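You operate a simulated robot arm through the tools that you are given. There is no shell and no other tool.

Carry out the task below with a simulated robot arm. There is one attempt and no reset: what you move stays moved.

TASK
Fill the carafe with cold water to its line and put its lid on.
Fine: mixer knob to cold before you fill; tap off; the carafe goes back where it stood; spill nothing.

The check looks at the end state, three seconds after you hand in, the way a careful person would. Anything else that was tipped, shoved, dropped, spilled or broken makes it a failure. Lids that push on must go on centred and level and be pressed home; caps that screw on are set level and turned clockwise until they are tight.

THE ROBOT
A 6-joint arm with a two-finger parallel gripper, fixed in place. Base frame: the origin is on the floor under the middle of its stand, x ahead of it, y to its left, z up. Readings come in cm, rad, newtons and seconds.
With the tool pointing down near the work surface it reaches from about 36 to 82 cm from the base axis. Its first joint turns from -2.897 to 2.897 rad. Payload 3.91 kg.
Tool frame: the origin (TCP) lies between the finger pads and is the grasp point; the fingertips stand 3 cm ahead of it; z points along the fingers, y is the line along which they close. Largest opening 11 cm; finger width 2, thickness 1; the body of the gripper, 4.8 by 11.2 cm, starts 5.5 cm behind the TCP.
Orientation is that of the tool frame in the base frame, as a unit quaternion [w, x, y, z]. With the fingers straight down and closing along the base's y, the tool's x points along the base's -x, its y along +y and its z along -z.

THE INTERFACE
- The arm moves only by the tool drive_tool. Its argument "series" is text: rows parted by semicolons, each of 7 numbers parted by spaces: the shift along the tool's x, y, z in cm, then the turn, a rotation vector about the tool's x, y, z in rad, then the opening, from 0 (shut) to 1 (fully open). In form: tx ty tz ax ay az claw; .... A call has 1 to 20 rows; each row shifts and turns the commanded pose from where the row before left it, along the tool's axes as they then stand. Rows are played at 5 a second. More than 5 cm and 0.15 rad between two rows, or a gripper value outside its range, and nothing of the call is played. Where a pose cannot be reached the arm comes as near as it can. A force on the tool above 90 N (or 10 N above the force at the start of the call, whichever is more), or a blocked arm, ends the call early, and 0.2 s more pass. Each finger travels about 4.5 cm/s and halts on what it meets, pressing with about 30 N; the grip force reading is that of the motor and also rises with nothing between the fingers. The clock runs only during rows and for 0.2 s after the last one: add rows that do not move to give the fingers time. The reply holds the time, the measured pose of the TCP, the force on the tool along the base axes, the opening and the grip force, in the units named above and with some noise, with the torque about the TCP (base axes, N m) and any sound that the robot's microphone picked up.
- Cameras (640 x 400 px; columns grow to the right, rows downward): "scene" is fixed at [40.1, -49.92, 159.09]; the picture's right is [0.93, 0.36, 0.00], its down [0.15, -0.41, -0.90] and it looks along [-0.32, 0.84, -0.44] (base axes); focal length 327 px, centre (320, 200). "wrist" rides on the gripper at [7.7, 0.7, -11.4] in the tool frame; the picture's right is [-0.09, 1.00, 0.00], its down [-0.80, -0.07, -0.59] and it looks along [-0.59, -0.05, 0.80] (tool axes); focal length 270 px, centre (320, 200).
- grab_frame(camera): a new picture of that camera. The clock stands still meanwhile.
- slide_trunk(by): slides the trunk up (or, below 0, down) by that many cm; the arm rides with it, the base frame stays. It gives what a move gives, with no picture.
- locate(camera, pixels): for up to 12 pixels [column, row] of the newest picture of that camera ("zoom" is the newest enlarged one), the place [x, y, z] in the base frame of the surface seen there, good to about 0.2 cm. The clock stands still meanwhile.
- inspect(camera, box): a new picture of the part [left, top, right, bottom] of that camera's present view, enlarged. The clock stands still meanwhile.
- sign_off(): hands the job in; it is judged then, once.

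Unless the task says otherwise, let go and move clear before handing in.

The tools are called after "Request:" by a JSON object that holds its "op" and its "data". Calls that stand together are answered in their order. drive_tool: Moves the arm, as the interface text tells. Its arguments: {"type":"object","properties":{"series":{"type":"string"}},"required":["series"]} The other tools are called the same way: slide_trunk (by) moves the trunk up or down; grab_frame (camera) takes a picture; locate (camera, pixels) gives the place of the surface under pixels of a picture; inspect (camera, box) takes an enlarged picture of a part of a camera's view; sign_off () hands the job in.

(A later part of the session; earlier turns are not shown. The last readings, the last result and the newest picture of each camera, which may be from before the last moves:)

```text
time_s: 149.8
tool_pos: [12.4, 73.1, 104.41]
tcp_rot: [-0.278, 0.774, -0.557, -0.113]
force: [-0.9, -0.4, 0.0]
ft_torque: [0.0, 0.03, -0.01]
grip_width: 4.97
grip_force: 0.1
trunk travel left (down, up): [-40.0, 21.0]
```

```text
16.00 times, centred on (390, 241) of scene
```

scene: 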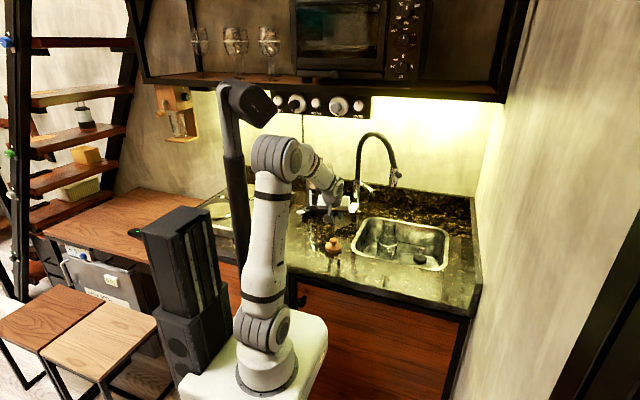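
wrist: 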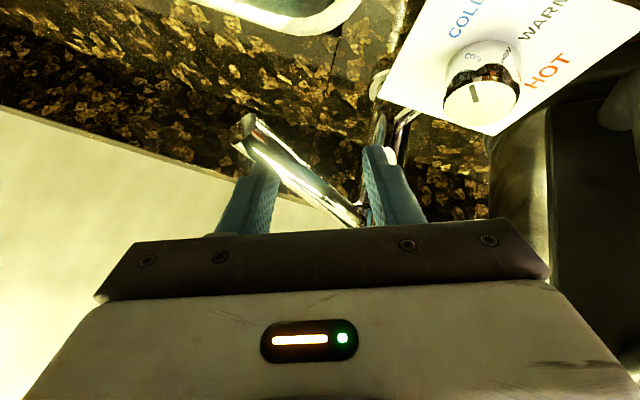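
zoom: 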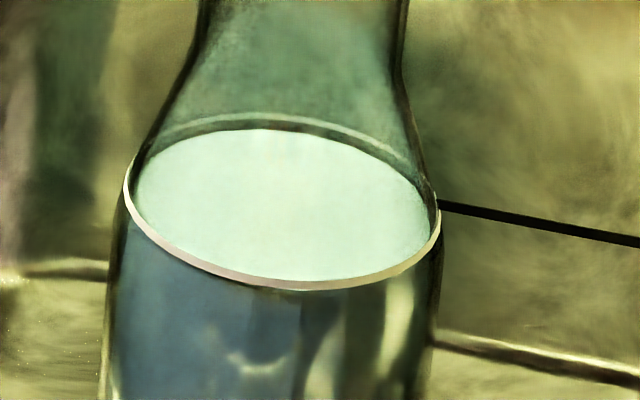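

The water is now about 0.3 cm under the line and rising about 14 px/s in this view. I'll allow one more step, then push the lever back to off with the front finger.

Request:
{"op": "drive_tool", "data": {"series": "0 0 0 0 0 0 0.45; -0.482 -1.011 0.66 0 0 0 0.45; -0.482 -1.011 0.66 0 0 0 0.45"}}

Request:
{"op": "inspect", "data": {"camera": "scene", "box": [380, 230, 400, 252]}}

Request:
{"op": "inspect", "data": {"camera": "scene", "box": [320, 140, 440, 260]}}

Request:
{"op": "grab_frame", "data": {"camera": "wrist"}}

```text
time_s: 150.6
tool_pos: [14.16, 74.98, 104.52]
tcp_rot: [-0.278, 0.775, -0.556, -0.113]
force: [0.9, -0.3, 0.9]
ft_torque: [0.03, -0.03, -0.01]
grip_width: 4.98
grip_force: 0.4
trunk travel left (down, up): [-40.0, 21.0]
```

```text
16.00 times, centred on (390, 241) of scene
```

zoom: 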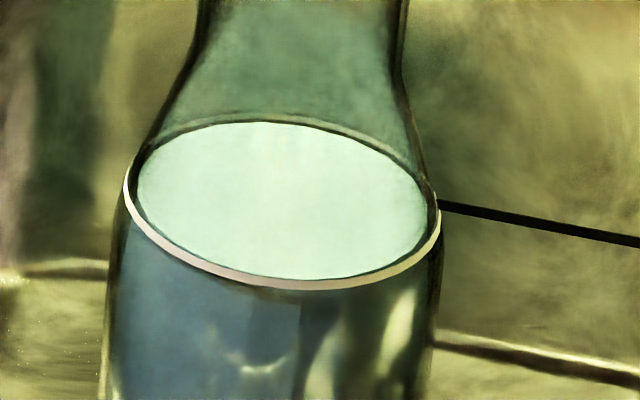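

```text
3.33 times, centred on (380, 200) of scene
```

zoom: 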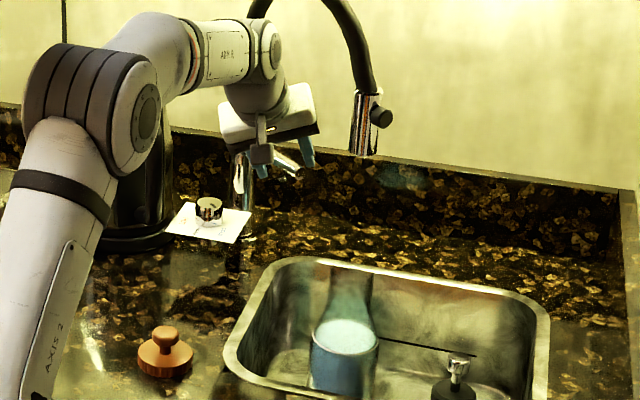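

```text
taken
```

wrist: 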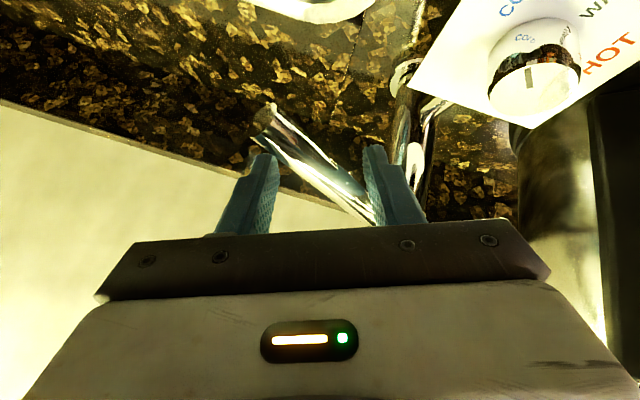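

The stream has stopped and the water ellipse (122–279) is now centred on the ring (116–285): it's right at the line. I'll check the lever's angle to make sure it's fully off.

Request:
{"op": "locate", "data": {"camera": "wrist", "pixels": [[268, 120], [285, 135], [310, 160], [335, 182], [355, 202]]}}

```text
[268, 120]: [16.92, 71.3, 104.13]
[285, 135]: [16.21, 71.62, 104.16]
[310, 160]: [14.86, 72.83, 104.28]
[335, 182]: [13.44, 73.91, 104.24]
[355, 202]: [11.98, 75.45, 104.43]
```

The lever is at about -42°, within 1° of its original position. I'll nudge it 0.3 cm more to feel the stop.

Request:
{"op": "drive_tool", "data": {"series": "-0.111 -0.233 0.152 0 0 0 0.45; 0 0 0 0 0 0 0.45"}}

Request:
{"op": "drive_tool", "data": {"series": "-0.074 -0.156 0.102 0 0 0 0.45; 0 0 0 0 0 0 0.45"}}

```text
time_s: 151.2
tool_pos: [14.33, 75.13, 104.44]
tcp_rot: [-0.277, 0.775, -0.557, -0.113]
force: [-6.2, -8.8, -4.2]
ft_torque: [-0.13, -0.04, 0.28]
grip_width: 5.32
grip_force: 4.1
trunk travel left (down, up): [-40.0, 21.0]
```

```text
time_s: 151.8
tool_pos: [14.42, 75.41, 104.57]
tcp_rot: [-0.277, 0.775, -0.557, -0.113]
force: [-7.0, -17.8, -9.8]
ft_torque: [-0.24, -0.2, 0.52]
grip_width: 5.63
grip_force: 6.5
trunk travel left (down, up): [-40.0, 21.0]
```

The stop is firm, so the tap is fully off. I'll ease off, rise straight up clear of the lever, and back away.

Request:
{"op": "drive_tool", "data": {"series": "0.204 0.428 -0.279 0 0 0 0.45; 0 0 0 0 0 0 0.45; -1.21 -0.765 -2.05 0 0 0 0.45; -1.21 -0.765 -2.05 0 0 0 0.45; 0 0 0 0 0 0 0.45"}}

Request:
{"op": "grab_frame", "data": {"camera": "wrist"}}

Request:
{"op": "inspect", "data": {"camera": "scene", "box": [320, 140, 440, 260]}}

```text
time_s: 153.0
tool_pos: [14.39, 75.09, 109.73]
tcp_rot: [-0.281, 0.773, -0.557, -0.115]
force: [-0.5, 0.1, 0.7]
ft_torque: [-0.03, 0.03, -0.04]
grip_width: 4.93
grip_force: 0.0
trunk travel left (down, up): [-40.0, 21.0]
```

```text
taken
```

wrist: 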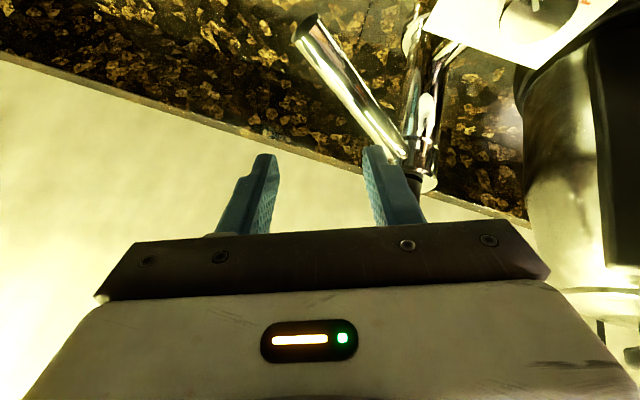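

```text
3.33 times, centred on (380, 200) of scene
```

zoom: 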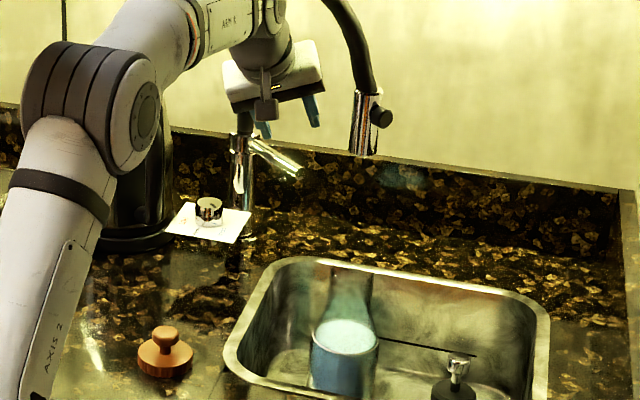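

The tap is off and the lever is free. Now I'll back out from under the shelf and bring the tool upright, ready to turn it for the carafe grasp used before.

Request:
{"op": "drive_tool", "data": {"series": "2.74 0.767 -2.37 0 0 0 0.45; 2.74 0.767 -2.37 0 0 0 0.45; 2.74 0.767 -2.37 0 0 0 0.45; 2.74 0.767 -2.37 0 0 0 0.45; 2.74 0.767 -2.37 0 0 0 0.45; 2.74 0.767 -2.37 0 0 0 0.45; 0 0 0 -0.0648 0.1026 0 0.45; 0 0 0 -0.0648 0.1026 0 0.45; 0 0 0 -0.0648 0.1026 0 0.45; 0 0 0 -0.0648 0.1026 0 0.45; 0 0 0 -0.0648 0.1026 0 0.45; 0 0 0 0 0 0 0.45"}}

Request:
{"op": "grab_frame", "data": {"camera": "scene"}}

```text
time_s: 155.6
tool_pos: [13.7, 53.1, 111.75]
tcp_rot: [-0.001, 0.811, -0.585, -0.002]
force: [-0.4, 0.1, -0.4]
ft_torque: [-0.01, -0.02, 0.0]
grip_width: 4.92
grip_force: 0.1
trunk travel left (down, up): [-40.0, 21.0]
```

```text
taken
```

scene: 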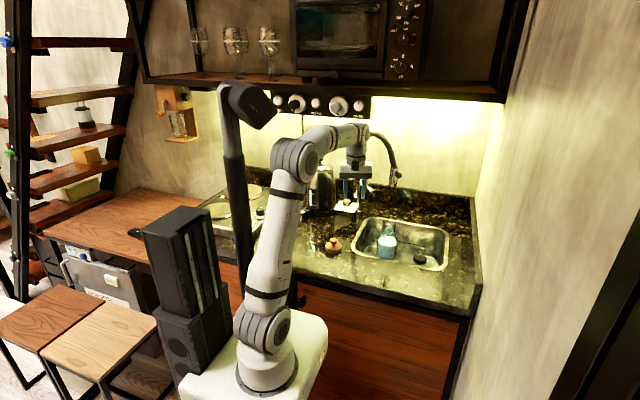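

Upright at (13.7,53.1,111.8). I'll move over to (28,40,118) and turn the wrist the long way round to heading 104° (camera on top).

Request:
{"op": "drive_tool", "data": {"series": "3.39 -1.886 -1.2 0 0 0 0.6; 3.39 -1.886 -1.2 0 0 0 0.8; 3.39 -1.886 -1.2 0 0 0 1; 3.39 -1.886 -1.2 0 0 0 1; 3.39 -1.886 -1.2 0 0 0 1; 0 0 0 0 0 0.14 1; 0 0 0 0 0 0.14 1; 0 0 0 0 0 0.14 1; 0 0 0 0 0 0.14 1; 0 0 0 0 0 0.14 1; 0 0 0 0 0 0.14 1; 0 0 0 0 0 0.14 1; 0 0 0 0 0 0.14 1; 0 0 0 0 0 0.14 1; 0 0 0 0 0 0.14 1; 0 0 0 0 0 0.14 1; 0 0 0 0 0 0 1"}}

Request:
{"op": "drive_tool", "data": {"series": "0 0 0 0 0 0.14 1; 0 0 0 0 0 0.14 1; 0 0 0 0 0 0.14 1; 0 0 0 0 0 0.14 1; 0 0 0 0 0 0.14 1; 0 0 0 0 0 0.14 1; 0 0 0 0 0 0.14 1; 0 0 0 0 0 0.14 1; 0 0 0 0 0 0.14 1; 0 0 0 0 0 0.14 1; 0 0 0 0 0 0.14 1; 0 0 0 0 0 0.138 1; 0 0 0 0 0 0 1"}}

```text
time_s: 159.2
tool_pos: [28.12, 40.01, 117.75]
tcp_rot: [0.001, -0.176, 0.984, 0.002]
force: [0.2, -0.2, 0.1]
ft_torque: [0.02, 0.02, -0.03]
grip_width: 10.98
grip_force: 0.0
trunk travel left (down, up): [-40.0, 21.0]
```

```text
time_s: 162.0
tool_pos: [28.13, 39.96, 117.7]
tcp_rot: [-0.001, 0.615, 0.788, 0.001]
force: [0.4, -0.3, 0.0]
ft_torque: [0.02, 0.01, 0.0]
grip_width: 11.01
grip_force: 0.0
trunk travel left (down, up): [-40.0, 21.0]
```

The wrist turned fully to heading 104° with no limit. Now I'll tilt forward 45° and go to the line I backed out along.

Request:
{"op": "drive_tool", "data": {"series": "0 0 0 0 0.131 0 1; 0 0 0 0 0.131 0 1; 0 0 0 0 0.131 0 1; 0 0 0 0 0.131 0 1; 0 0 0 0 0.131 0 1; 0 0 0 0 0.131 0 1; -3.2 1.755 1.535 0 0 0 1; -3.2 1.755 1.535 0 0 0 1; 0 0 0 0 0 0 1"}}

Request:
{"op": "grab_frame", "data": {"camera": "wrist"}}

Request:
{"op": "grab_frame", "data": {"camera": "scene"}}

```text
time_s: 164.0
tool_pos: [32.19, 38.36, 110.92]
tcp_rot: [-0.303, 0.567, 0.728, 0.237]
force: [0.3, 0.0, 0.1]
ft_torque: [-0.04, 0.02, -0.02]
grip_width: 10.99
grip_force: 0.0
trunk travel left (down, up): [-40.0, 21.0]
```

```text
taken
```

wrist: 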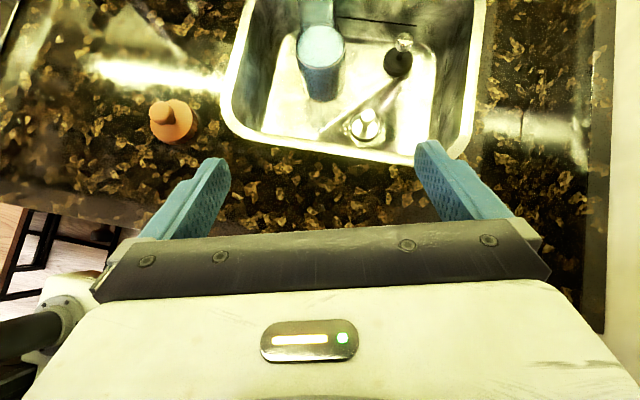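

```text
taken
```

scene: 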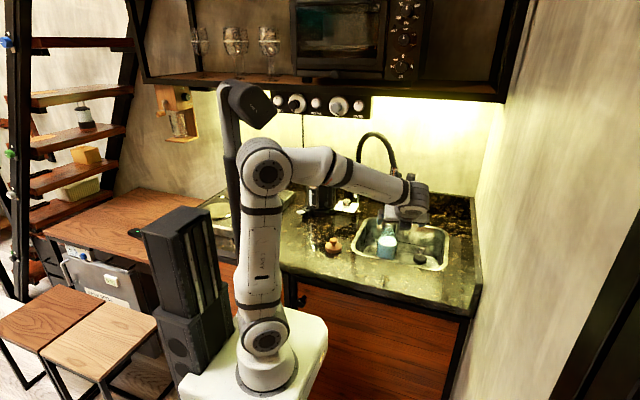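

I'm on the same line as before (38 cm back from the grasp). Advancing 24 cm with open fingers, then checking.

Request:
{"op": "drive_tool", "data": {"series": "0.03 0.02 4 0 0 0 1; 0.03 0.02 4 0 0 0 1; 0.03 0.02 4 0 0 0 1; 0.03 0.02 4 0 0 0 1; 0.03 0.02 4 0 0 0 1; 0.03 0.02 4 0 0 0 1; 0 0 0 0 0 0 1"}}

Request:
{"op": "grab_frame", "data": {"camera": "wrist"}}

```text
time_s: 165.6
tool_pos: [27.94, 55.46, 94.14]
tcp_rot: [-0.304, 0.566, 0.729, 0.236]
force: [-0.3, -0.9, -1.2]
ft_torque: [-0.02, -0.01, -0.02]
grip_width: 11.01
grip_force: 0.0
trunk travel left (down, up): [-40.0, 21.0]
```

```text
taken
```

wrist: 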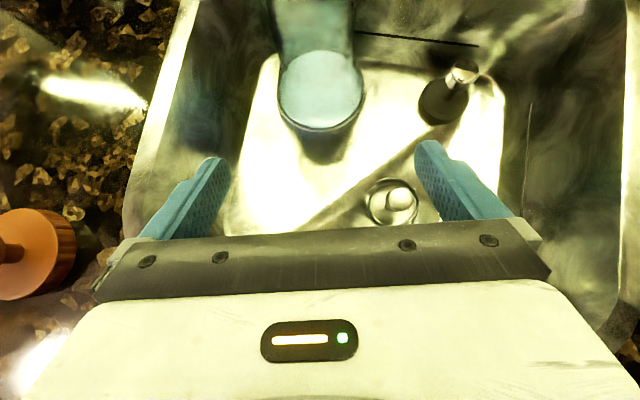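

The carafe is centred (col 321). Advancing the remaining 13.5 cm to the earlier grasp pose.

Request:
{"op": "drive_tool", "data": {"series": "-0.08 0.035 4 0 0 0 1; -0.08 0.035 4 0 0 0 1; -0.08 0.035 3.5 0 0 0 1; -0.08 0.035 2.06 0 0 0 1; 0 0 0 0 0 0 1"}}

Request:
{"op": "grab_frame", "data": {"camera": "wrist"}}

```text
time_s: 166.8
tool_pos: [26.02, 64.33, 84.41]
tcp_rot: [-0.303, 0.566, 0.729, 0.237]
force: [0.2, 0.3, 0.4]
ft_torque: [0.03, -0.01, 0.01]
grip_width: 11.0
grip_force: 0.1
trunk travel left (down, up): [-40.0, 21.0]
```

```text
taken
```

wrist: 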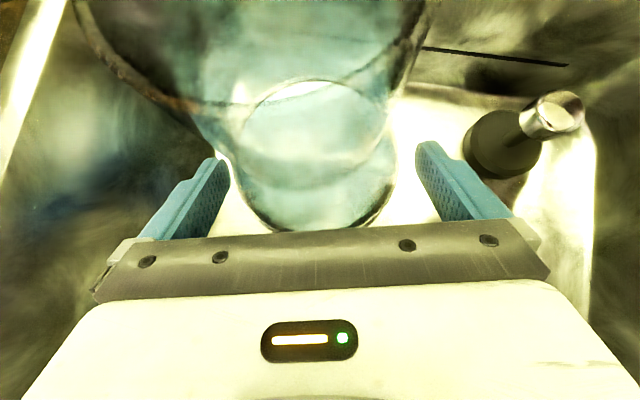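

In place. Closing on the carafe.

Request:
{"op": "drive_tool", "data": {"series": "0 0 0 0 0 0 0.55; 0 0 0 0 0 0 0.55; 0 0 0 0 0 0 0.55; 0 0 0 0 0 0 0.55; 0 0 0 0 0 0 0.55"}}

Request:
{"op": "drive_tool", "data": {"series": "0.213 0 -0.2115 0 0 0 0.55; 0.213 0 -0.2115 0 0 0 0.55; 0.213 0 -0.2115 0 0 0 0.55; 0 0 0 0 0 0 0.55"}}

Request:
{"op": "inspect", "data": {"camera": "scene", "box": [330, 180, 450, 280]}}

```text
time_s: 168.0
tool_pos: [25.89, 64.42, 84.46]
tcp_rot: [-0.303, 0.567, 0.728, 0.236]
force: [-4.0, 0.0, 0.0]
ft_torque: [-0.02, 0.51, 0.03]
grip_width: 8.31
grip_force: 29.6
trunk travel left (down, up): [-40.0, 21.0]
```

```text
time_s: 169.0
tool_pos: [25.84, 64.32, 85.31]
tcp_rot: [-0.303, 0.567, 0.728, 0.236]
force: [0.1, 0.6, -8.5]
ft_torque: [-0.11, -0.07, 0.02]
grip_width: 8.33
grip_force: 29.6
trunk travel left (down, up): [-40.0, 21.0]
```

```text
4.00 times, centred on (390, 230) of scene
```

zoom: 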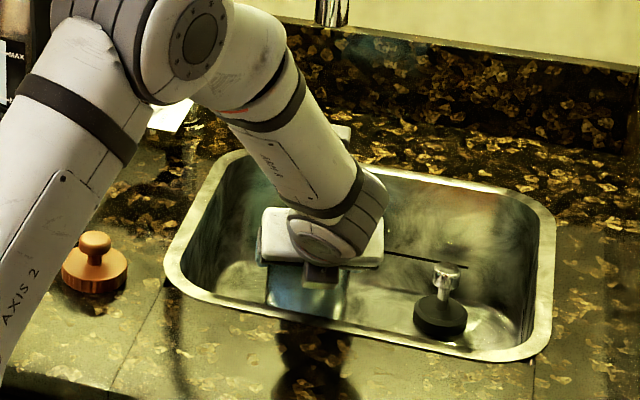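

Lifted cleanly: 8.5 N now, about 0.4 kg of water. I'll carry it gently back the way it came: up, forward out from under the spout, then up over the rim.

Request:
{"op": "drive_tool", "data": {"series": "1.418 0 -1.41 0 0 0 0.55; 1.418 0 -1.41 0 0 0 0.55; 1.418 0 -1.41 0 0 0 0.55; 0 0 0 0 0 0 0.55; -1.45 -0.514 -1.46 0 0 0 0.55; -1.45 -0.514 -1.46 0 0 0 0.55; -1.45 -0.514 -1.46 0 0 0 0.55; -1.45 -0.514 -1.46 0 0 0 0.55; 0 0 0 0 0 0 0.55"}}

Request:
{"op": "grab_frame", "data": {"camera": "wrist"}}

```text
time_s: 171.0
tool_pos: [25.96, 56.06, 91.53]
tcp_rot: [-0.303, 0.568, 0.728, 0.237]
force: [1.0, -0.6, -8.9]
ft_torque: [-0.13, -0.06, -0.02]
grip_width: 8.33
grip_force: 29.5
trunk travel left (down, up): [-40.0, 21.0]
```

```text
taken
```

wrist: 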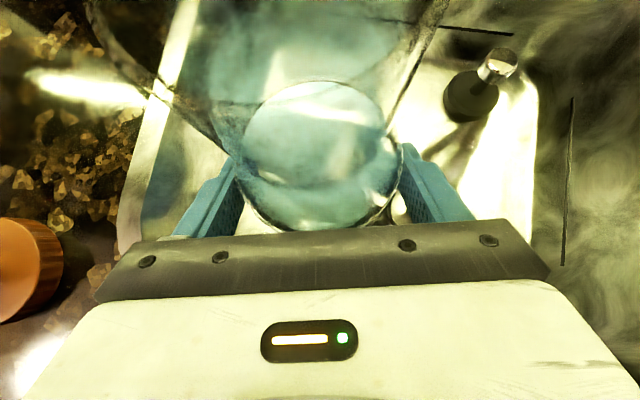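

Clear of the spout, level and steady. Now up over the rim and back toward its place.

Request:
{"op": "drive_tool", "data": {"series": "1.53 0 -1.523 0 0 0 0.55; 1.53 0 -1.523 0 0 0 0.55; 1.53 0 -1.523 0 0 0 0.55; 1.53 0 -1.523 0 0 0 0.55; 1.53 0 -1.523 0 0 0 0.55; 0 0 0 0 0 0 0.55; -1.545 -0.546 -1.553 0 0 0 0.55; -1.545 -0.546 -1.553 0 0 0 0.55; -1.545 -0.546 -1.553 0 0 0 0.55; -1.545 -0.546 -1.553 0 0 0 0.55; -1.545 -0.546 -1.553 0 0 0 0.55; -1.545 -0.546 -1.553 0 0 0 0.55; 0 0 0 0 0 0 0.55; 0 0 0 0 0 0 0.55"}}

Request:
{"op": "grab_frame", "data": {"camera": "scene"}}

Request:
{"op": "inspect", "data": {"camera": "scene", "box": [330, 180, 450, 300]}}

```text
time_s: 174.0
tool_pos: [25.77, 42.25, 102.44]
tcp_rot: [-0.304, 0.567, 0.728, 0.237]
force: [0.6, 0.8, -8.9]
ft_torque: [-0.12, -0.03, -0.05]
grip_width: 8.32
grip_force: 29.7
trunk travel left (down, up): [-40.0, 21.0]
```

```text
taken
```

scene: 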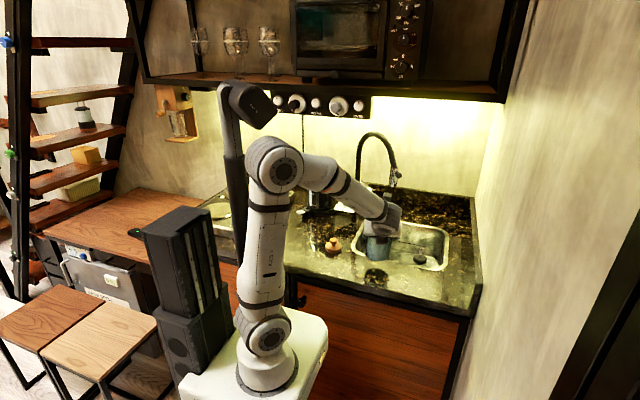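

```text
3.33 times, centred on (390, 240) of scene
```

zoom: 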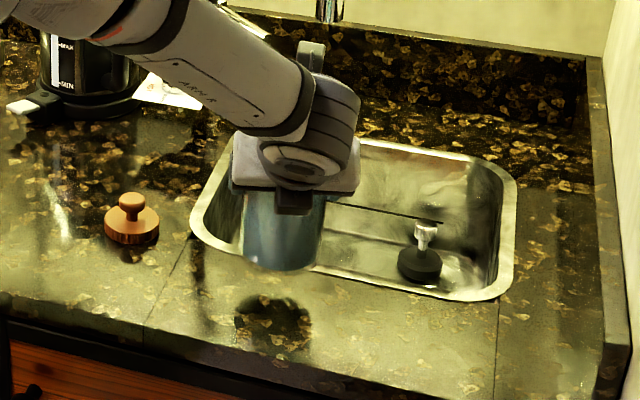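

It's over the counter at 102.4. I'll align it to its original spot (axis 25.0,41.3) and lower to just above the counter.

Request:
{"op": "drive_tool", "data": {"series": "-1.376 -0.97 -1.385 0 0 0 0.55; 0 0 0 0 0 0 0.55; -0.851 0 0.846 0 0 0 0.55; -0.851 0 0.846 0 0 0 0.55; -0.71 0 0.705 0 0 0 0.55; 0 0 0 0 0 0 0.55"}}

Request:
{"op": "drive_tool", "data": {"series": "-0.142 0 0.141 0 0 0 0.55; 0 0 0 0 0 0 0.55"}}

```text
time_s: 175.4
tool_pos: [25.42, 40.34, 98.85]
tcp_rot: [-0.303, 0.567, 0.728, 0.236]
force: [-0.7, 0.2, -8.5]
ft_torque: [-0.11, 0.01, 0.02]
grip_width: 8.33
grip_force: 29.6
trunk travel left (down, up): [-40.0, 21.0]
```

```text
time_s: 176.0
tool_pos: [25.5, 40.3, 98.54]
tcp_rot: [-0.304, 0.567, 0.728, 0.237]
force: [0.7, -0.5, -9.5]
ft_torque: [-0.11, -0.03, 0.03]
grip_width: 8.33
grip_force: 29.9
trunk travel left (down, up): [-40.0, 21.0]
```

Request:
{"op": "drive_tool", "data": {"series": "-0.077 -0.18 -0.078 0 0 0 0.55; -0.107 0 0.106 0 0 0 0.55; 0 0 0 0 0 0 0.55"}}

Request:
{"op": "drive_tool", "data": {"series": "-0.085 0 0.085 0 0 0 0.55; 0 0 0 0 0 0 0.55"}}

```text
time_s: 176.8
tool_pos: [25.46, 40.12, 98.51]
tcp_rot: [-0.304, 0.566, 0.728, 0.238]
force: [-1.3, 0.2, 2.8]
ft_torque: [-0.31, 0.28, 0.02]
grip_width: 8.3
grip_force: 29.5
trunk travel left (down, up): [-40.0, 21.0]
```

```text
time_s: 177.4
tool_pos: [25.37, 40.15, 98.49]
tcp_rot: [-0.304, 0.567, 0.728, 0.238]
force: [-1.3, 3.6, 14.9]
ft_torque: [-0.2, 0.39, -0.03]
grip_width: 8.34
grip_force: 30.0
trunk travel left (down, up): [-40.0, 21.0]
```

The carafe stands on the counter (+15 N). I'll relieve, open the fingers, and check before backing out.

Request:
{"op": "drive_tool", "data": {"series": "0.1 0 -0.1 0 0 0 0.55; 0 0 0 0 0 0 0.8; 0 0 0 0 0 0 1; 0 0 0 0 0 0 1; 0 0 0 0 0 0 1"}}

Request:
{"op": "grab_frame", "data": {"camera": "wrist"}}

```text
time_s: 178.6
tool_pos: [25.4, 40.03, 98.6]
tcp_rot: [-0.303, 0.568, 0.727, 0.238]
force: [-0.2, 0.1, 0.6]
ft_torque: [0.03, 0.02, 0.03]
grip_width: 11.02
grip_force: 0.0
trunk travel left (down, up): [-40.0, 21.0]
```

```text
taken
```

wrist: 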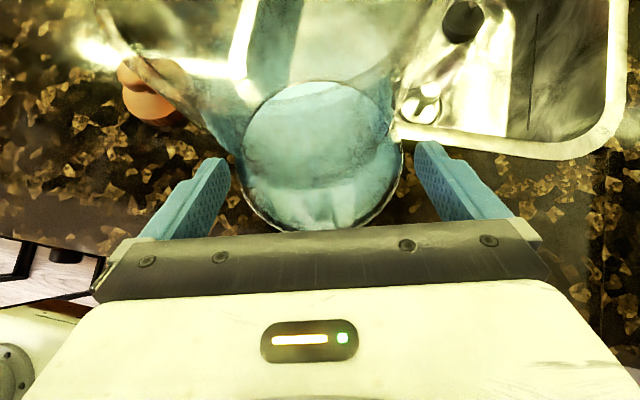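

Standing free between the fingers. Backing out along the tool's axis.

Request:
{"op": "drive_tool", "data": {"series": "0 0 -2 0 0 0 1; 0 0 -4 0 0 0 1; 0 0 -4 0 0 0 1; 0 0 -4 0 0 0 1; 0 0 -4 0 0 0 1; 0 0 0 0 0 0 1"}}

Request:
{"op": "grab_frame", "data": {"camera": "wrist"}}

Request:
{"op": "inspect", "data": {"camera": "scene", "box": [330, 180, 450, 300]}}

```text
time_s: 180.0
tool_pos: [28.71, 27.53, 111.42]
tcp_rot: [-0.304, 0.567, 0.728, 0.238]
force: [0.4, 0.2, 0.5]
ft_torque: [-0.01, -0.03, -0.01]
grip_width: 11.01
grip_force: 0.1
trunk travel left (down, up): [-40.0, 21.0]
```

```text
taken
```

wrist: 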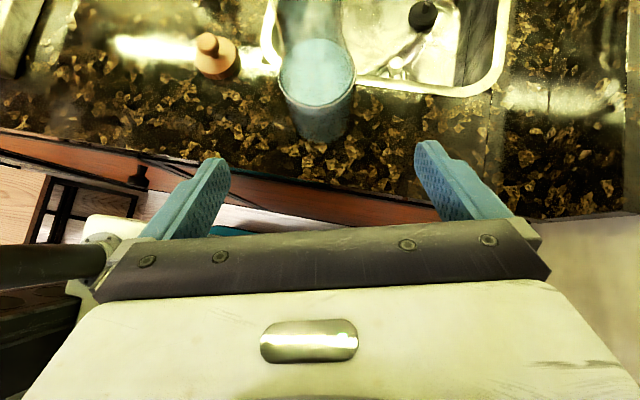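

```text
3.33 times, centred on (390, 240) of scene
```

zoom: 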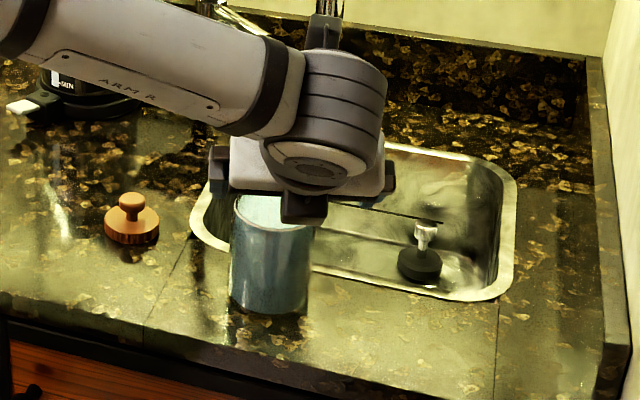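

The carafe is back, filled. Now the lid: I'll straighten the tool, rise, and turn back to the angle I used when I put the lid down.

Request:
{"op": "drive_tool", "data": {"series": "0 0 0 0 -0.131 0 1; 0 0 0 0 -0.131 0 1; 0 0 0 0 -0.131 0 1; 0 0 0 0 -0.131 0 1; 0 0 0 0 -0.131 0 0.9; 0 0 0 0 -0.131 0 0.8; 0 0 -4 0 0 0 0.75; 0 0 -4 0 0 -0.144 0.75; 0 0 0 0 0 -0.144 0.75; 0 0 0 0 0 -0.144 0.75; 0 0 0 0 0 -0.144 0.75; 0 0 0 0 0 -0.144 0.75; 0 0 0 0 0 -0.144 0.75; 0 0 0 0 0 -0.144 0.75; 0 0 0 0 0 -0.144 0.75; 0 0 0 0 0 -0.144 0.75; 0 0 0 0 0 -0.144 0.75; 0 0 0 0 0 -0.144 0.75; 0 0 0 0 0 -0.144 0.75; 0 0 0 0 0 0 0.75"}}

Request:
{"op": "grab_frame", "data": {"camera": "scene"}}

```text
time_s: 184.2
tool_pos: [28.42, 27.69, 119.1]
tcp_rot: [0.001, -0.201, 0.98, 0.002]
force: [-0.6, -0.6, -0.9]
ft_torque: [-0.02, 0.0, -0.02]
grip_width: 8.29
grip_force: 0.1
trunk travel left (down, up): [-40.0, 21.0]
```

```text
taken
```

scene: 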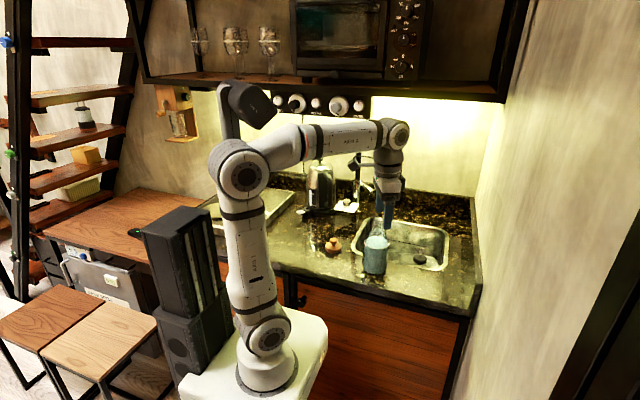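

The tool is upright at the earlier angle. I'll check the carafe's level and position now that the view is free.

Request:
{"op": "inspect", "data": {"camera": "scene", "box": [345, 200, 410, 290]}}

Request:
{"op": "locate", "data": {"camera": "zoom", "pixels": [[265, 190], [368, 205], [310, 218], [265, 325], [355, 330], [300, 345], [290, 108], [352, 112]]}}

Request:
{"op": "inspect", "data": {"camera": "scene", "box": [365, 230, 390, 256]}}

```text
4.44 times, centred on (378, 245) of scene
```

zoom: 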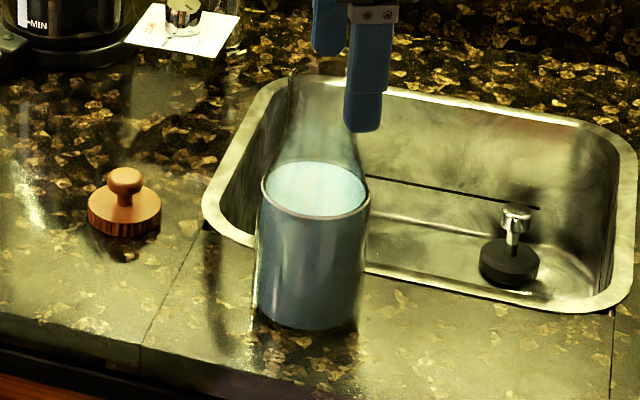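

```text
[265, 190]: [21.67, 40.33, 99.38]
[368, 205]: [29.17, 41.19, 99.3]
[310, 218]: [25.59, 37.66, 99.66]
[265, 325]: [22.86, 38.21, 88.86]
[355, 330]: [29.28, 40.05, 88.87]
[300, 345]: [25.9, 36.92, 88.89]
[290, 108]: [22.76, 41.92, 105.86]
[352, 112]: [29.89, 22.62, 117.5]
```

```text
15.38 times, centred on (378, 243) of scene
```

zoom: 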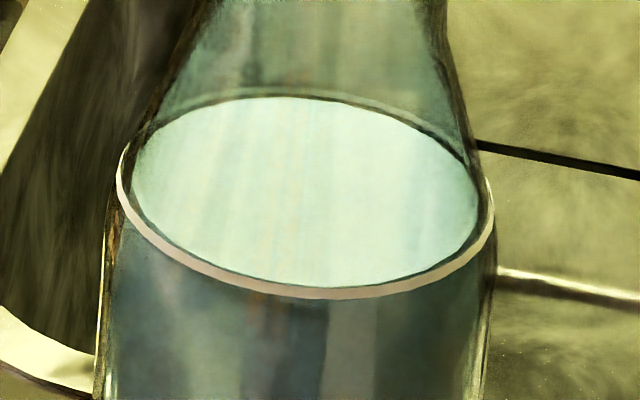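

The water sits exactly at the line and the carafe is back on its spot (ring points match the start within 0.2 cm). Moving over to the lid.

Request:
{"op": "drive_tool", "data": {"series": "1.3625 3.345 0 0 0 0 0.75; 1.3625 3.345 0 0 0 0 0.75; 1.3625 3.345 0 0 0 0 0.75; 1.3625 3.345 0 0 0 0 0.75; 1.3625 3.345 0 0 0 0 0.75; 1.3625 3.345 0 0 0 0 0.75; 1.3625 3.345 0 0 0 0 0.75; 1.3625 3.345 0 0 0 0 0.75; 0 0 0 0 0 0 0.75"}}

Request:
{"op": "grab_frame", "data": {"camera": "wrist"}}

```text
time_s: 186.2
tool_pos: [8.03, 48.18, 119.57]
tcp_rot: [0.001, -0.199, 0.98, 0.004]
force: [0.2, 0.1, -0.7]
ft_torque: [-0.01, -0.02, -0.03]
grip_width: 8.23
grip_force: 0.0
trunk travel left (down, up): [-40.0, 21.0]
```

```text
taken
```

wrist: 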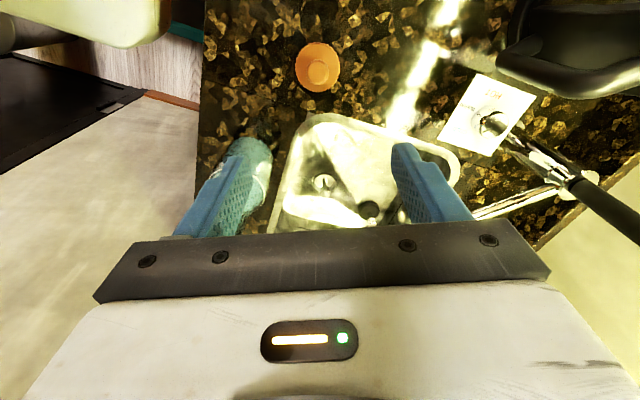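

The lid is at (318,68) in the wrist view. I'll measure its centre from this angle.

Request:
{"op": "inspect", "data": {"camera": "wrist", "box": [280, 30, 360, 110]}}

Request:
{"op": "locate", "data": {"camera": "wrist", "pixels": [[319, 73], [296, 67], [341, 67], [318, 45], [318, 91], [312, 73], [326, 73], [319, 65], [319, 81]]}}

```text
5.00 times, centred on (320, 70) of wrist
```

zoom: 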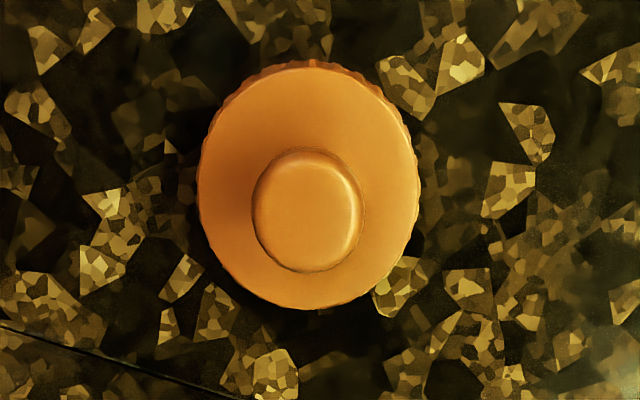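

```text
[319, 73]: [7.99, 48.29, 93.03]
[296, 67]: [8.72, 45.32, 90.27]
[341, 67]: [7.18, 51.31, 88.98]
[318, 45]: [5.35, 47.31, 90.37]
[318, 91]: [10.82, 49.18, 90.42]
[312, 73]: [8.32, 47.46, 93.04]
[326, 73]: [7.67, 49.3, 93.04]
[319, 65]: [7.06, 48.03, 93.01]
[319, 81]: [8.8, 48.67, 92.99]
```

The lid's centre is (7.95,48.05), with its disc top at 90.35. I'll level the tool, centre, and descend around it.

Request:
{"op": "drive_tool", "data": {"series": "0.125 -0.088 0 0.0074 0.0032 0 0.75; 0 0 4 0 0 0 0.75; 0 0 4 0 0 0 0.75; 0 0 4 0 0 0 0.75; 0 0 4 0 0 0 0.75; 0 0 4 0 0 0 0.75; 0 0 3.5 0 0 0 0.75; 0 0 0 0 0 0 0.75"}}

Request:
{"op": "inspect", "data": {"camera": "wrist", "box": [220, 60, 420, 220]}}

```text
time_s: 188.0
tool_pos: [7.89, 47.79, 95.85]
tcp_rot: [0.0, -0.201, 0.98, -0.001]
force: [0.2, -0.4, 0.2]
ft_torque: [0.02, -0.01, 0.03]
grip_width: 8.26
grip_force: 0.1
trunk travel left (down, up): [-40.0, 21.0]
```

```text
2.50 times, centred on (320, 140) of wrist
```

zoom: 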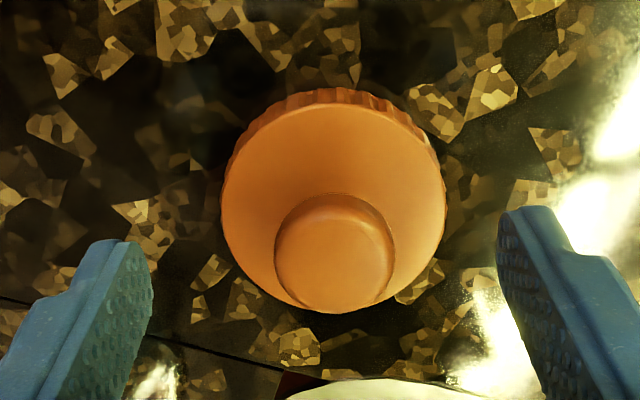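

The lid sits about 0.2 cm toward the right finger. I'll correct that, lower to z≈92.4, and close on the rim.

Request:
{"op": "drive_tool", "data": {"series": "-0.1 0.22 0 0 0 0 0.75; 0 0 2 0 0 0 0.75; 0 0 1.45 0 0 0 0.75; 0 0 0 0 0 0 0.75"}}

Request:
{"op": "drive_tool", "data": {"series": "0 0 0 0 0 0 0.4; 0 0 0 0 0 0 0.4; 0 0 0 0 0 0 0.4"}}

Request:
{"op": "inspect", "data": {"camera": "wrist", "box": [220, 60, 420, 220]}}

```text
time_s: 189.0
tool_pos: [7.75, 47.92, 92.16]
tcp_rot: [-0.001, -0.2, 0.98, -0.002]
force: [0.2, -0.1, -0.1]
ft_torque: [0.0, 0.05, -0.01]
grip_width: 8.26
grip_force: 0.1
trunk travel left (down, up): [-40.0, 21.0]
```

```text
time_s: 189.8
tool_pos: [7.79, 48.09, 92.22]
tcp_rot: [-0.001, -0.201, 0.98, -0.003]
force: [0.9, 0.1, 0.0]
ft_torque: [0.02, -0.01, 0.02]
grip_width: 6.14
grip_force: 30.0
trunk travel left (down, up): [-40.0, 21.0]
```

```text
2.50 times, centred on (320, 140) of wrist
```

zoom: 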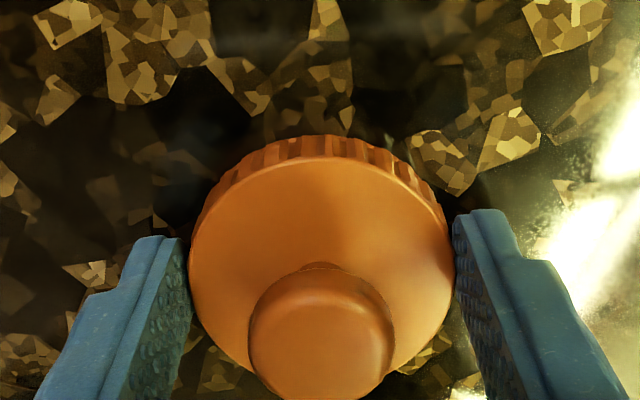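

Gripped at 6.14 cm, seated just as before. Lifting the lid and carrying it over the carafe.

Request:
{"op": "drive_tool", "data": {"series": "0 0 -2 0 0 0 0.4; 0 0 -4 0 0 0 0.4; 0 0 -4 0 0 0 0.4; 0 0 -4 0 0 0 0.4; 0 0 -4 0 0 0 0.4; 0 0 -4 0 0 0 0.4; 0 0 -4 0 0 0 0.4; 0 0 -2 0 0 0 0.4; -2.63 -2.6 0 0 0 0 0.4; -2.63 -2.6 0 0 0 0 0.4; -2.63 -2.6 0 0 0 0 0.4; -2.63 -2.6 0 0 0 0 0.4; -2.63 -2.6 0 0 0 0 0.4; 0 0 0 0 0 0 0.4"}}

Request:
{"op": "grab_frame", "data": {"camera": "wrist"}}

Request:
{"op": "inspect", "data": {"camera": "scene", "box": [345, 180, 410, 270]}}

```text
time_s: 192.8
tool_pos: [25.03, 41.2, 120.21]
tcp_rot: [-0.001, -0.2, 0.98, -0.001]
force: [0.9, -1.3, -0.2]
ft_torque: [-0.01, -0.02, -0.03]
grip_width: 6.15
grip_force: 29.9
trunk travel left (down, up): [-40.0, 21.0]
```

```text
taken
```

wrist: 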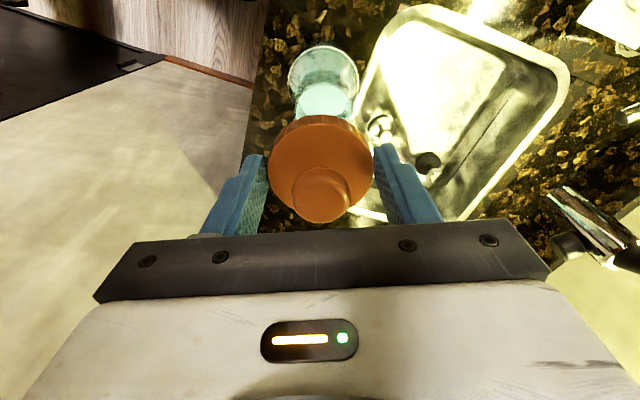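

```text
4.44 times, centred on (378, 225) of scene
```

zoom: 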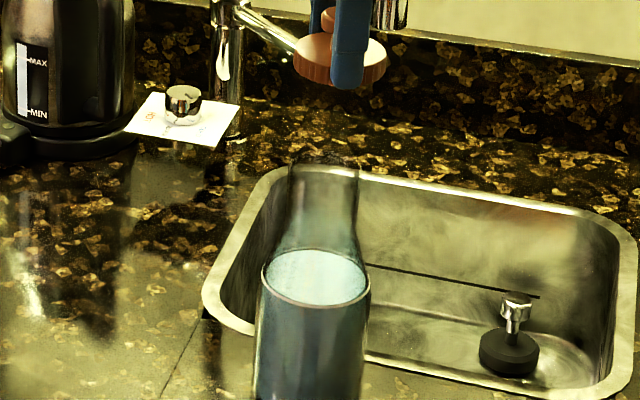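

The lid is over the carafe at (25.03,41.2). I'll locate the mouth's rim to confirm the centring before lowering.

Request:
{"op": "inspect", "data": {"camera": "scene", "box": [362, 200, 394, 225]}}

Request:
{"op": "locate", "data": {"camera": "zoom", "pixels": [[207, 190], [210, 200], [452, 205], [448, 215], [330, 225], [250, 170], [400, 175], [205, 220], [455, 230]]}}

```text
16.00 times, centred on (378, 212) of scene
```

zoom: 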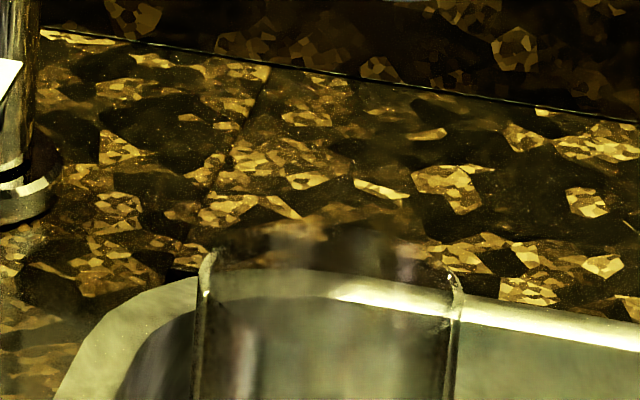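

```text
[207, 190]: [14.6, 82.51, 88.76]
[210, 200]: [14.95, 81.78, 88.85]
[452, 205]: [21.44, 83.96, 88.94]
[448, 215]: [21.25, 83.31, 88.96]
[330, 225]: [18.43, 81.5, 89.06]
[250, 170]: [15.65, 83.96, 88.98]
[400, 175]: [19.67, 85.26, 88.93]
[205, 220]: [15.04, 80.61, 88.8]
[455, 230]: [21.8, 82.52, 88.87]
```

Request:
{"op": "locate", "data": {"camera": "zoom", "pixels": [[207, 268], [205, 280], [203, 300], [454, 285], [457, 300], [456, 320], [200, 340], [452, 350]]}}

Request:
{"op": "inspect", "data": {"camera": "wrist", "box": [270, 30, 390, 130]}}

Request:
{"op": "locate", "data": {"camera": "zoom", "pixels": [[185, 110], [440, 100], [310, 50], [240, 200], [390, 200], [315, 160], [200, 160], [420, 160]]}}

```text
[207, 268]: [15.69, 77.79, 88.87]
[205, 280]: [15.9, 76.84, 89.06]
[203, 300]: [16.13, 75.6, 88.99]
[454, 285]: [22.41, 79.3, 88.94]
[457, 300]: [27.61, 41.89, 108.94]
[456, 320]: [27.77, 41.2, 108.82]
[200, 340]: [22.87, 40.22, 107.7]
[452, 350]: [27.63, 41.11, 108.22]
```

```text
4.00 times, centred on (330, 80) of wrist
```

zoom: 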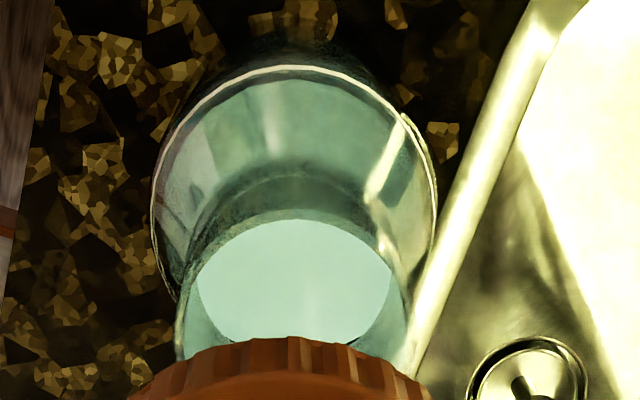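

```text
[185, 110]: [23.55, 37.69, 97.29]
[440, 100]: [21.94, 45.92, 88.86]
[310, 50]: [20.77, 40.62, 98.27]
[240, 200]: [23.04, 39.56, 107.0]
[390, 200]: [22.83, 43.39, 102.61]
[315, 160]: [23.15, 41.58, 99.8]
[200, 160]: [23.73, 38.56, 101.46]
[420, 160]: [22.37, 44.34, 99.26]
```

From the wrist view the carafe's axis is at col 323.6 while the lid is at 320.4, so the carafe stands about 0.3 cm toward the tool's +y. I'll shift by that and lower to 1.3 cm above the rim to check again.

Request:
{"op": "drive_tool", "data": {"series": "0 0.3 0 0 0 0 0.4; 0 0 3.3 0 0 0 0.4; 0 0 3.3 0 0 0 0.4; 0 0 0 0 0 0 0.4"}}

Request:
{"op": "inspect", "data": {"camera": "wrist", "box": [240, 60, 400, 230]}}

Request:
{"op": "inspect", "data": {"camera": "scene", "box": [355, 190, 400, 225]}}

```text
time_s: 193.8
tool_pos: [24.93, 41.32, 113.58]
tcp_rot: [-0.001, -0.201, 0.98, -0.003]
force: [0.1, -0.5, 0.1]
ft_torque: [0.0, -0.01, -0.01]
grip_width: 6.12
grip_force: 29.4
trunk travel left (down, up): [-40.0, 21.0]
```

```text
2.35 times, centred on (320, 145) of wrist
```

zoom: 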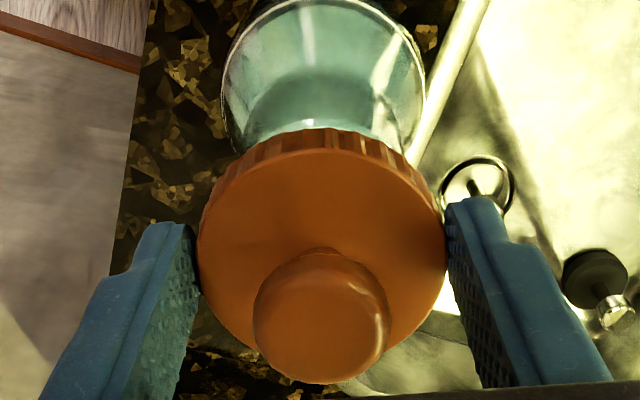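

```text
11.43 times, centred on (378, 208) of scene
```

zoom: 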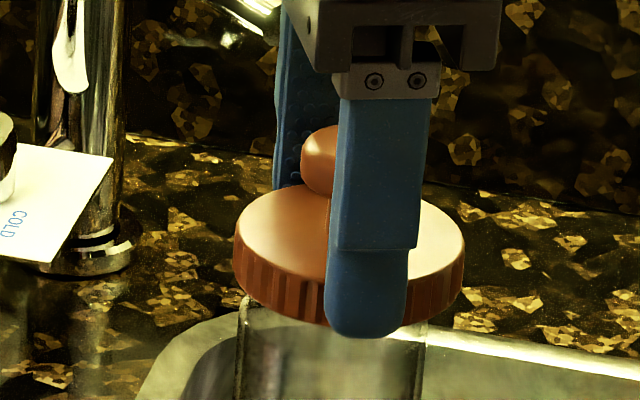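

In the wrist view the lid and carafe are now aligned sideways (ring centre 323, lid centre 322.5). The scene view suggests a slight offset along the other axis, so I'll zoom in on the rim under the lid.

Request:
{"op": "inspect", "data": {"camera": "scene", "box": [364, 206, 392, 224]}}

Request:
{"op": "locate", "data": {"camera": "zoom", "pixels": [[140, 60], [140, 100], [140, 150], [135, 250], [430, 150], [430, 200], [428, 300], [80, 40], [490, 60]]}}

```text
16.00 times, centred on (378, 215) of scene
```

zoom: 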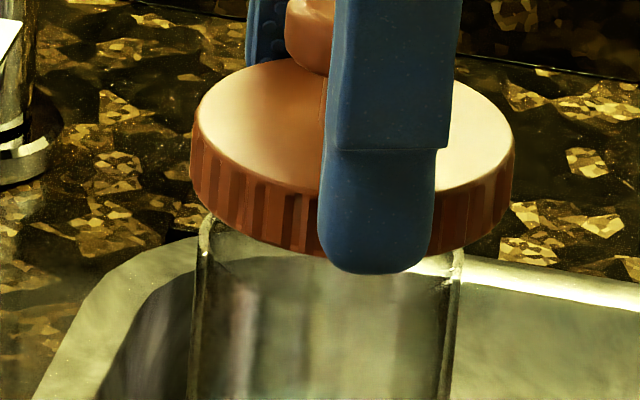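

```text
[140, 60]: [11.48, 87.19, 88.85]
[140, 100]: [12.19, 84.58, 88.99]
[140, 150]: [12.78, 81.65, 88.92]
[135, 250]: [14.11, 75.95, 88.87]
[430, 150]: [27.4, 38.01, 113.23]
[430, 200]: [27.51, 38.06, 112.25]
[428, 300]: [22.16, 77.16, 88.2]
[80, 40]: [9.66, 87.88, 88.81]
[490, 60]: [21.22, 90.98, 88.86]
```

The rim is centred at 333.5 while the lid's centre projects to about 346, so the lid is 0.29 cm too far along +x. I'll correct that and look again.

Request:
{"op": "drive_tool", "data": {"series": "0.29 0 0 0 0 0 0.4; 0 0 0 0 0 0 0.4"}}

Request:
{"op": "inspect", "data": {"camera": "scene", "box": [364, 206, 392, 224]}}

Request:
{"op": "inspect", "data": {"camera": "wrist", "box": [240, 60, 400, 230]}}

```text
time_s: 194.4
tool_pos: [24.65, 41.38, 113.66]
tcp_rot: [0.0, -0.202, 0.979, -0.002]
force: [0.0, 0.1, -0.4]
ft_torque: [-0.03, 0.01, -0.01]
grip_width: 6.16
grip_force: 30.3
trunk travel left (down, up): [-40.0, 21.0]
```

```text
16.00 times, centred on (378, 215) of scene
```

zoom: 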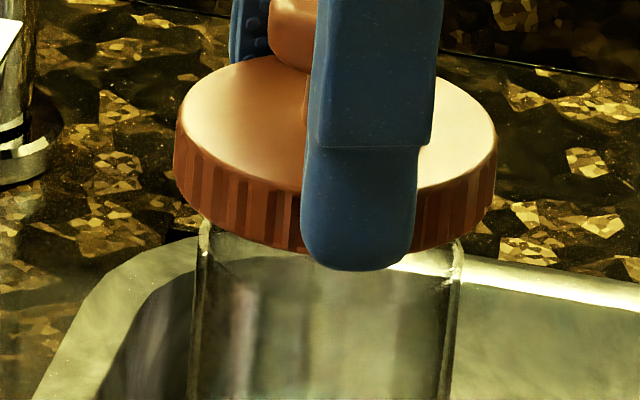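

```text
2.35 times, centred on (320, 145) of wrist
```

zoom: 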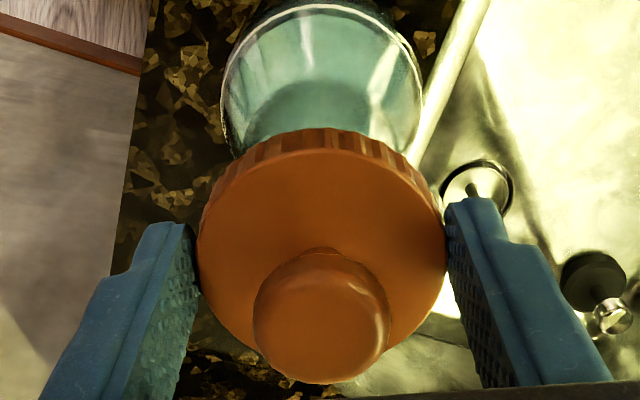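

Now centred within 0.1 cm on both axes. I'll lower the lid onto the mouth in small steps, watching forces.

Request:
{"op": "drive_tool", "data": {"series": "-0.05 0 0.6 0 0 0 0.4; 0 0 0.6 0 0 0 0.4; 0 0 0 0 0 0 0.4"}}

Request:
{"op": "drive_tool", "data": {"series": "0 0 0.4 0 0 0 0.4; 0 0 0 0 0 0 0.4"}}

Request:
{"op": "drive_tool", "data": {"series": "0 0 0.3 0 0 0 0.4; 0 0 0 0 0 0 0.4"}}

```text
time_s: 195.2
tool_pos: [24.66, 41.55, 112.32]
tcp_rot: [-0.001, -0.202, 0.979, -0.002]
force: [0.6, -0.4, -0.9]
ft_torque: [0.0, 0.0, -0.03]
grip_width: 6.15
grip_force: 29.8
trunk travel left (down, up): [-40.0, 21.0]
```

```text
time_s: 195.8
tool_pos: [24.59, 41.53, 112.25]
tcp_rot: [0.0, -0.201, 0.98, -0.001]
force: [-0.7, 1.3, 13.9]
ft_torque: [-0.29, -0.05, -0.03]
grip_width: 6.15
grip_force: 30.4
trunk travel left (down, up): [-40.0, 21.0]
```

```text
time_s: 196.4
tool_pos: [24.7, 41.66, 111.85]
tcp_rot: [-0.001, -0.2, 0.98, -0.002]
force: [-0.9, -0.8, 0.5]
ft_torque: [-0.03, 0.02, 0.02]
grip_width: 6.16
grip_force: 29.8
trunk travel left (down, up): [-40.0, 21.0]
```

It touched at 14 N and then slipped in (force back to zero). I'll check that it's going on level.

Request:
{"op": "inspect", "data": {"camera": "scene", "box": [362, 200, 394, 230]}}

Request:
{"op": "inspect", "data": {"camera": "wrist", "box": [240, 60, 400, 230]}}

```text
13.33 times, centred on (378, 215) of scene
```

zoom: 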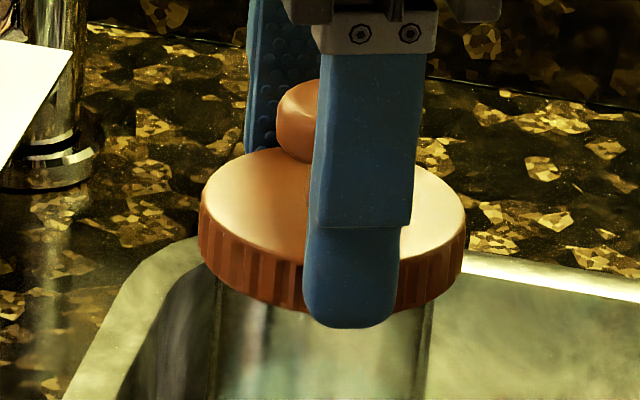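

```text
2.35 times, centred on (320, 145) of wrist
```

zoom: 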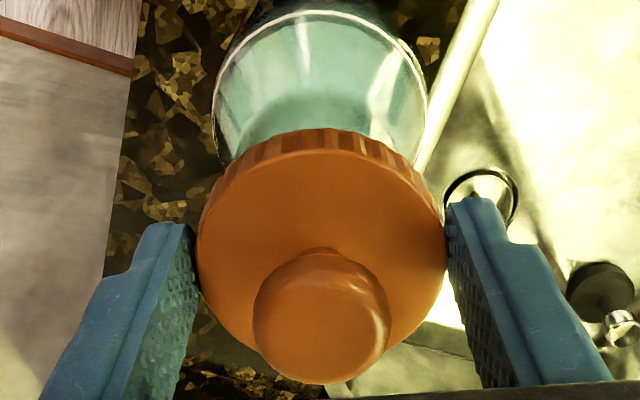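

Level and centred. Pressing down further in small steps until it snaps home.

Request:
{"op": "drive_tool", "data": {"series": "0 0 0.3 0 0 0 0.4; 0 0 0 0 0 0 0.4"}}

Request:
{"op": "drive_tool", "data": {"series": "0 0 0.3 0 0 0 0.4; 0 0 0 0 0 0 0.4"}}

Request:
{"op": "drive_tool", "data": {"series": "0 0 0.3 0 0 0 0.4; 0 0 0 0 0 0 0.4"}}

```text
time_s: 197.0
tool_pos: [24.65, 41.5, 111.43]
tcp_rot: [-0.001, -0.201, 0.98, -0.002]
force: [-0.1, -1.4, 0.5]
ft_torque: [-0.07, 0.02, -0.01]
grip_width: 6.16
grip_force: 30.0
trunk travel left (down, up): [-40.0, 21.0]
```

```text
time_s: 197.6
tool_pos: [24.6, 41.56, 111.03]
tcp_rot: [-0.001, -0.201, 0.98, -0.001]
force: [1.1, -0.5, -0.3]
ft_torque: [-0.01, 0.01, 0.02]
grip_width: 6.14
grip_force: 30.4
trunk travel left (down, up): [-40.0, 21.0]
```

```text
time_s: 198.2
tool_pos: [24.63, 41.36, 111.16]
tcp_rot: [0.001, -0.201, 0.98, 0.0]
force: [-0.3, 2.1, 22.3]
ft_torque: [0.0, -0.08, 0.0]
grip_width: 6.17
grip_force: 30.1
trunk travel left (down, up): [-40.0, 21.0]
```

Now it's bearing at z≈111.1 (22 N), the seated height, but no snap yet. I'll press harder.

Request:
{"op": "drive_tool", "data": {"series": "0 0 0.3 0 0 0 0.4; 0 0 0 0 0 0 0.4"}}

Request:
{"op": "drive_tool", "data": {"series": "0 0 0.3 0 0 0 0.4; 0 0 0 0 0 0 0.4"}}

```text
time_s: 198.8
tool_pos: [24.56, 41.48, 110.71]
tcp_rot: [0.001, -0.201, 0.98, 0.0]
force: [0.3, 0.0, 29.6]
ft_torque: [0.06, -0.12, -0.02]
grip_width: 6.16
grip_force: 30.0
trunk travel left (down, up): [-40.0, 21.0]
```

```text
time_s: 199.4
tool_pos: [24.58, 41.42, 110.32]
tcp_rot: [0.001, -0.201, 0.979, -0.001]
force: [0.6, -0.8, 30.9]
ft_torque: [0.01, -0.11, -0.03]
grip_width: 6.19
grip_force: 30.1
trunk travel left (down, up): [-40.0, 21.0]
```

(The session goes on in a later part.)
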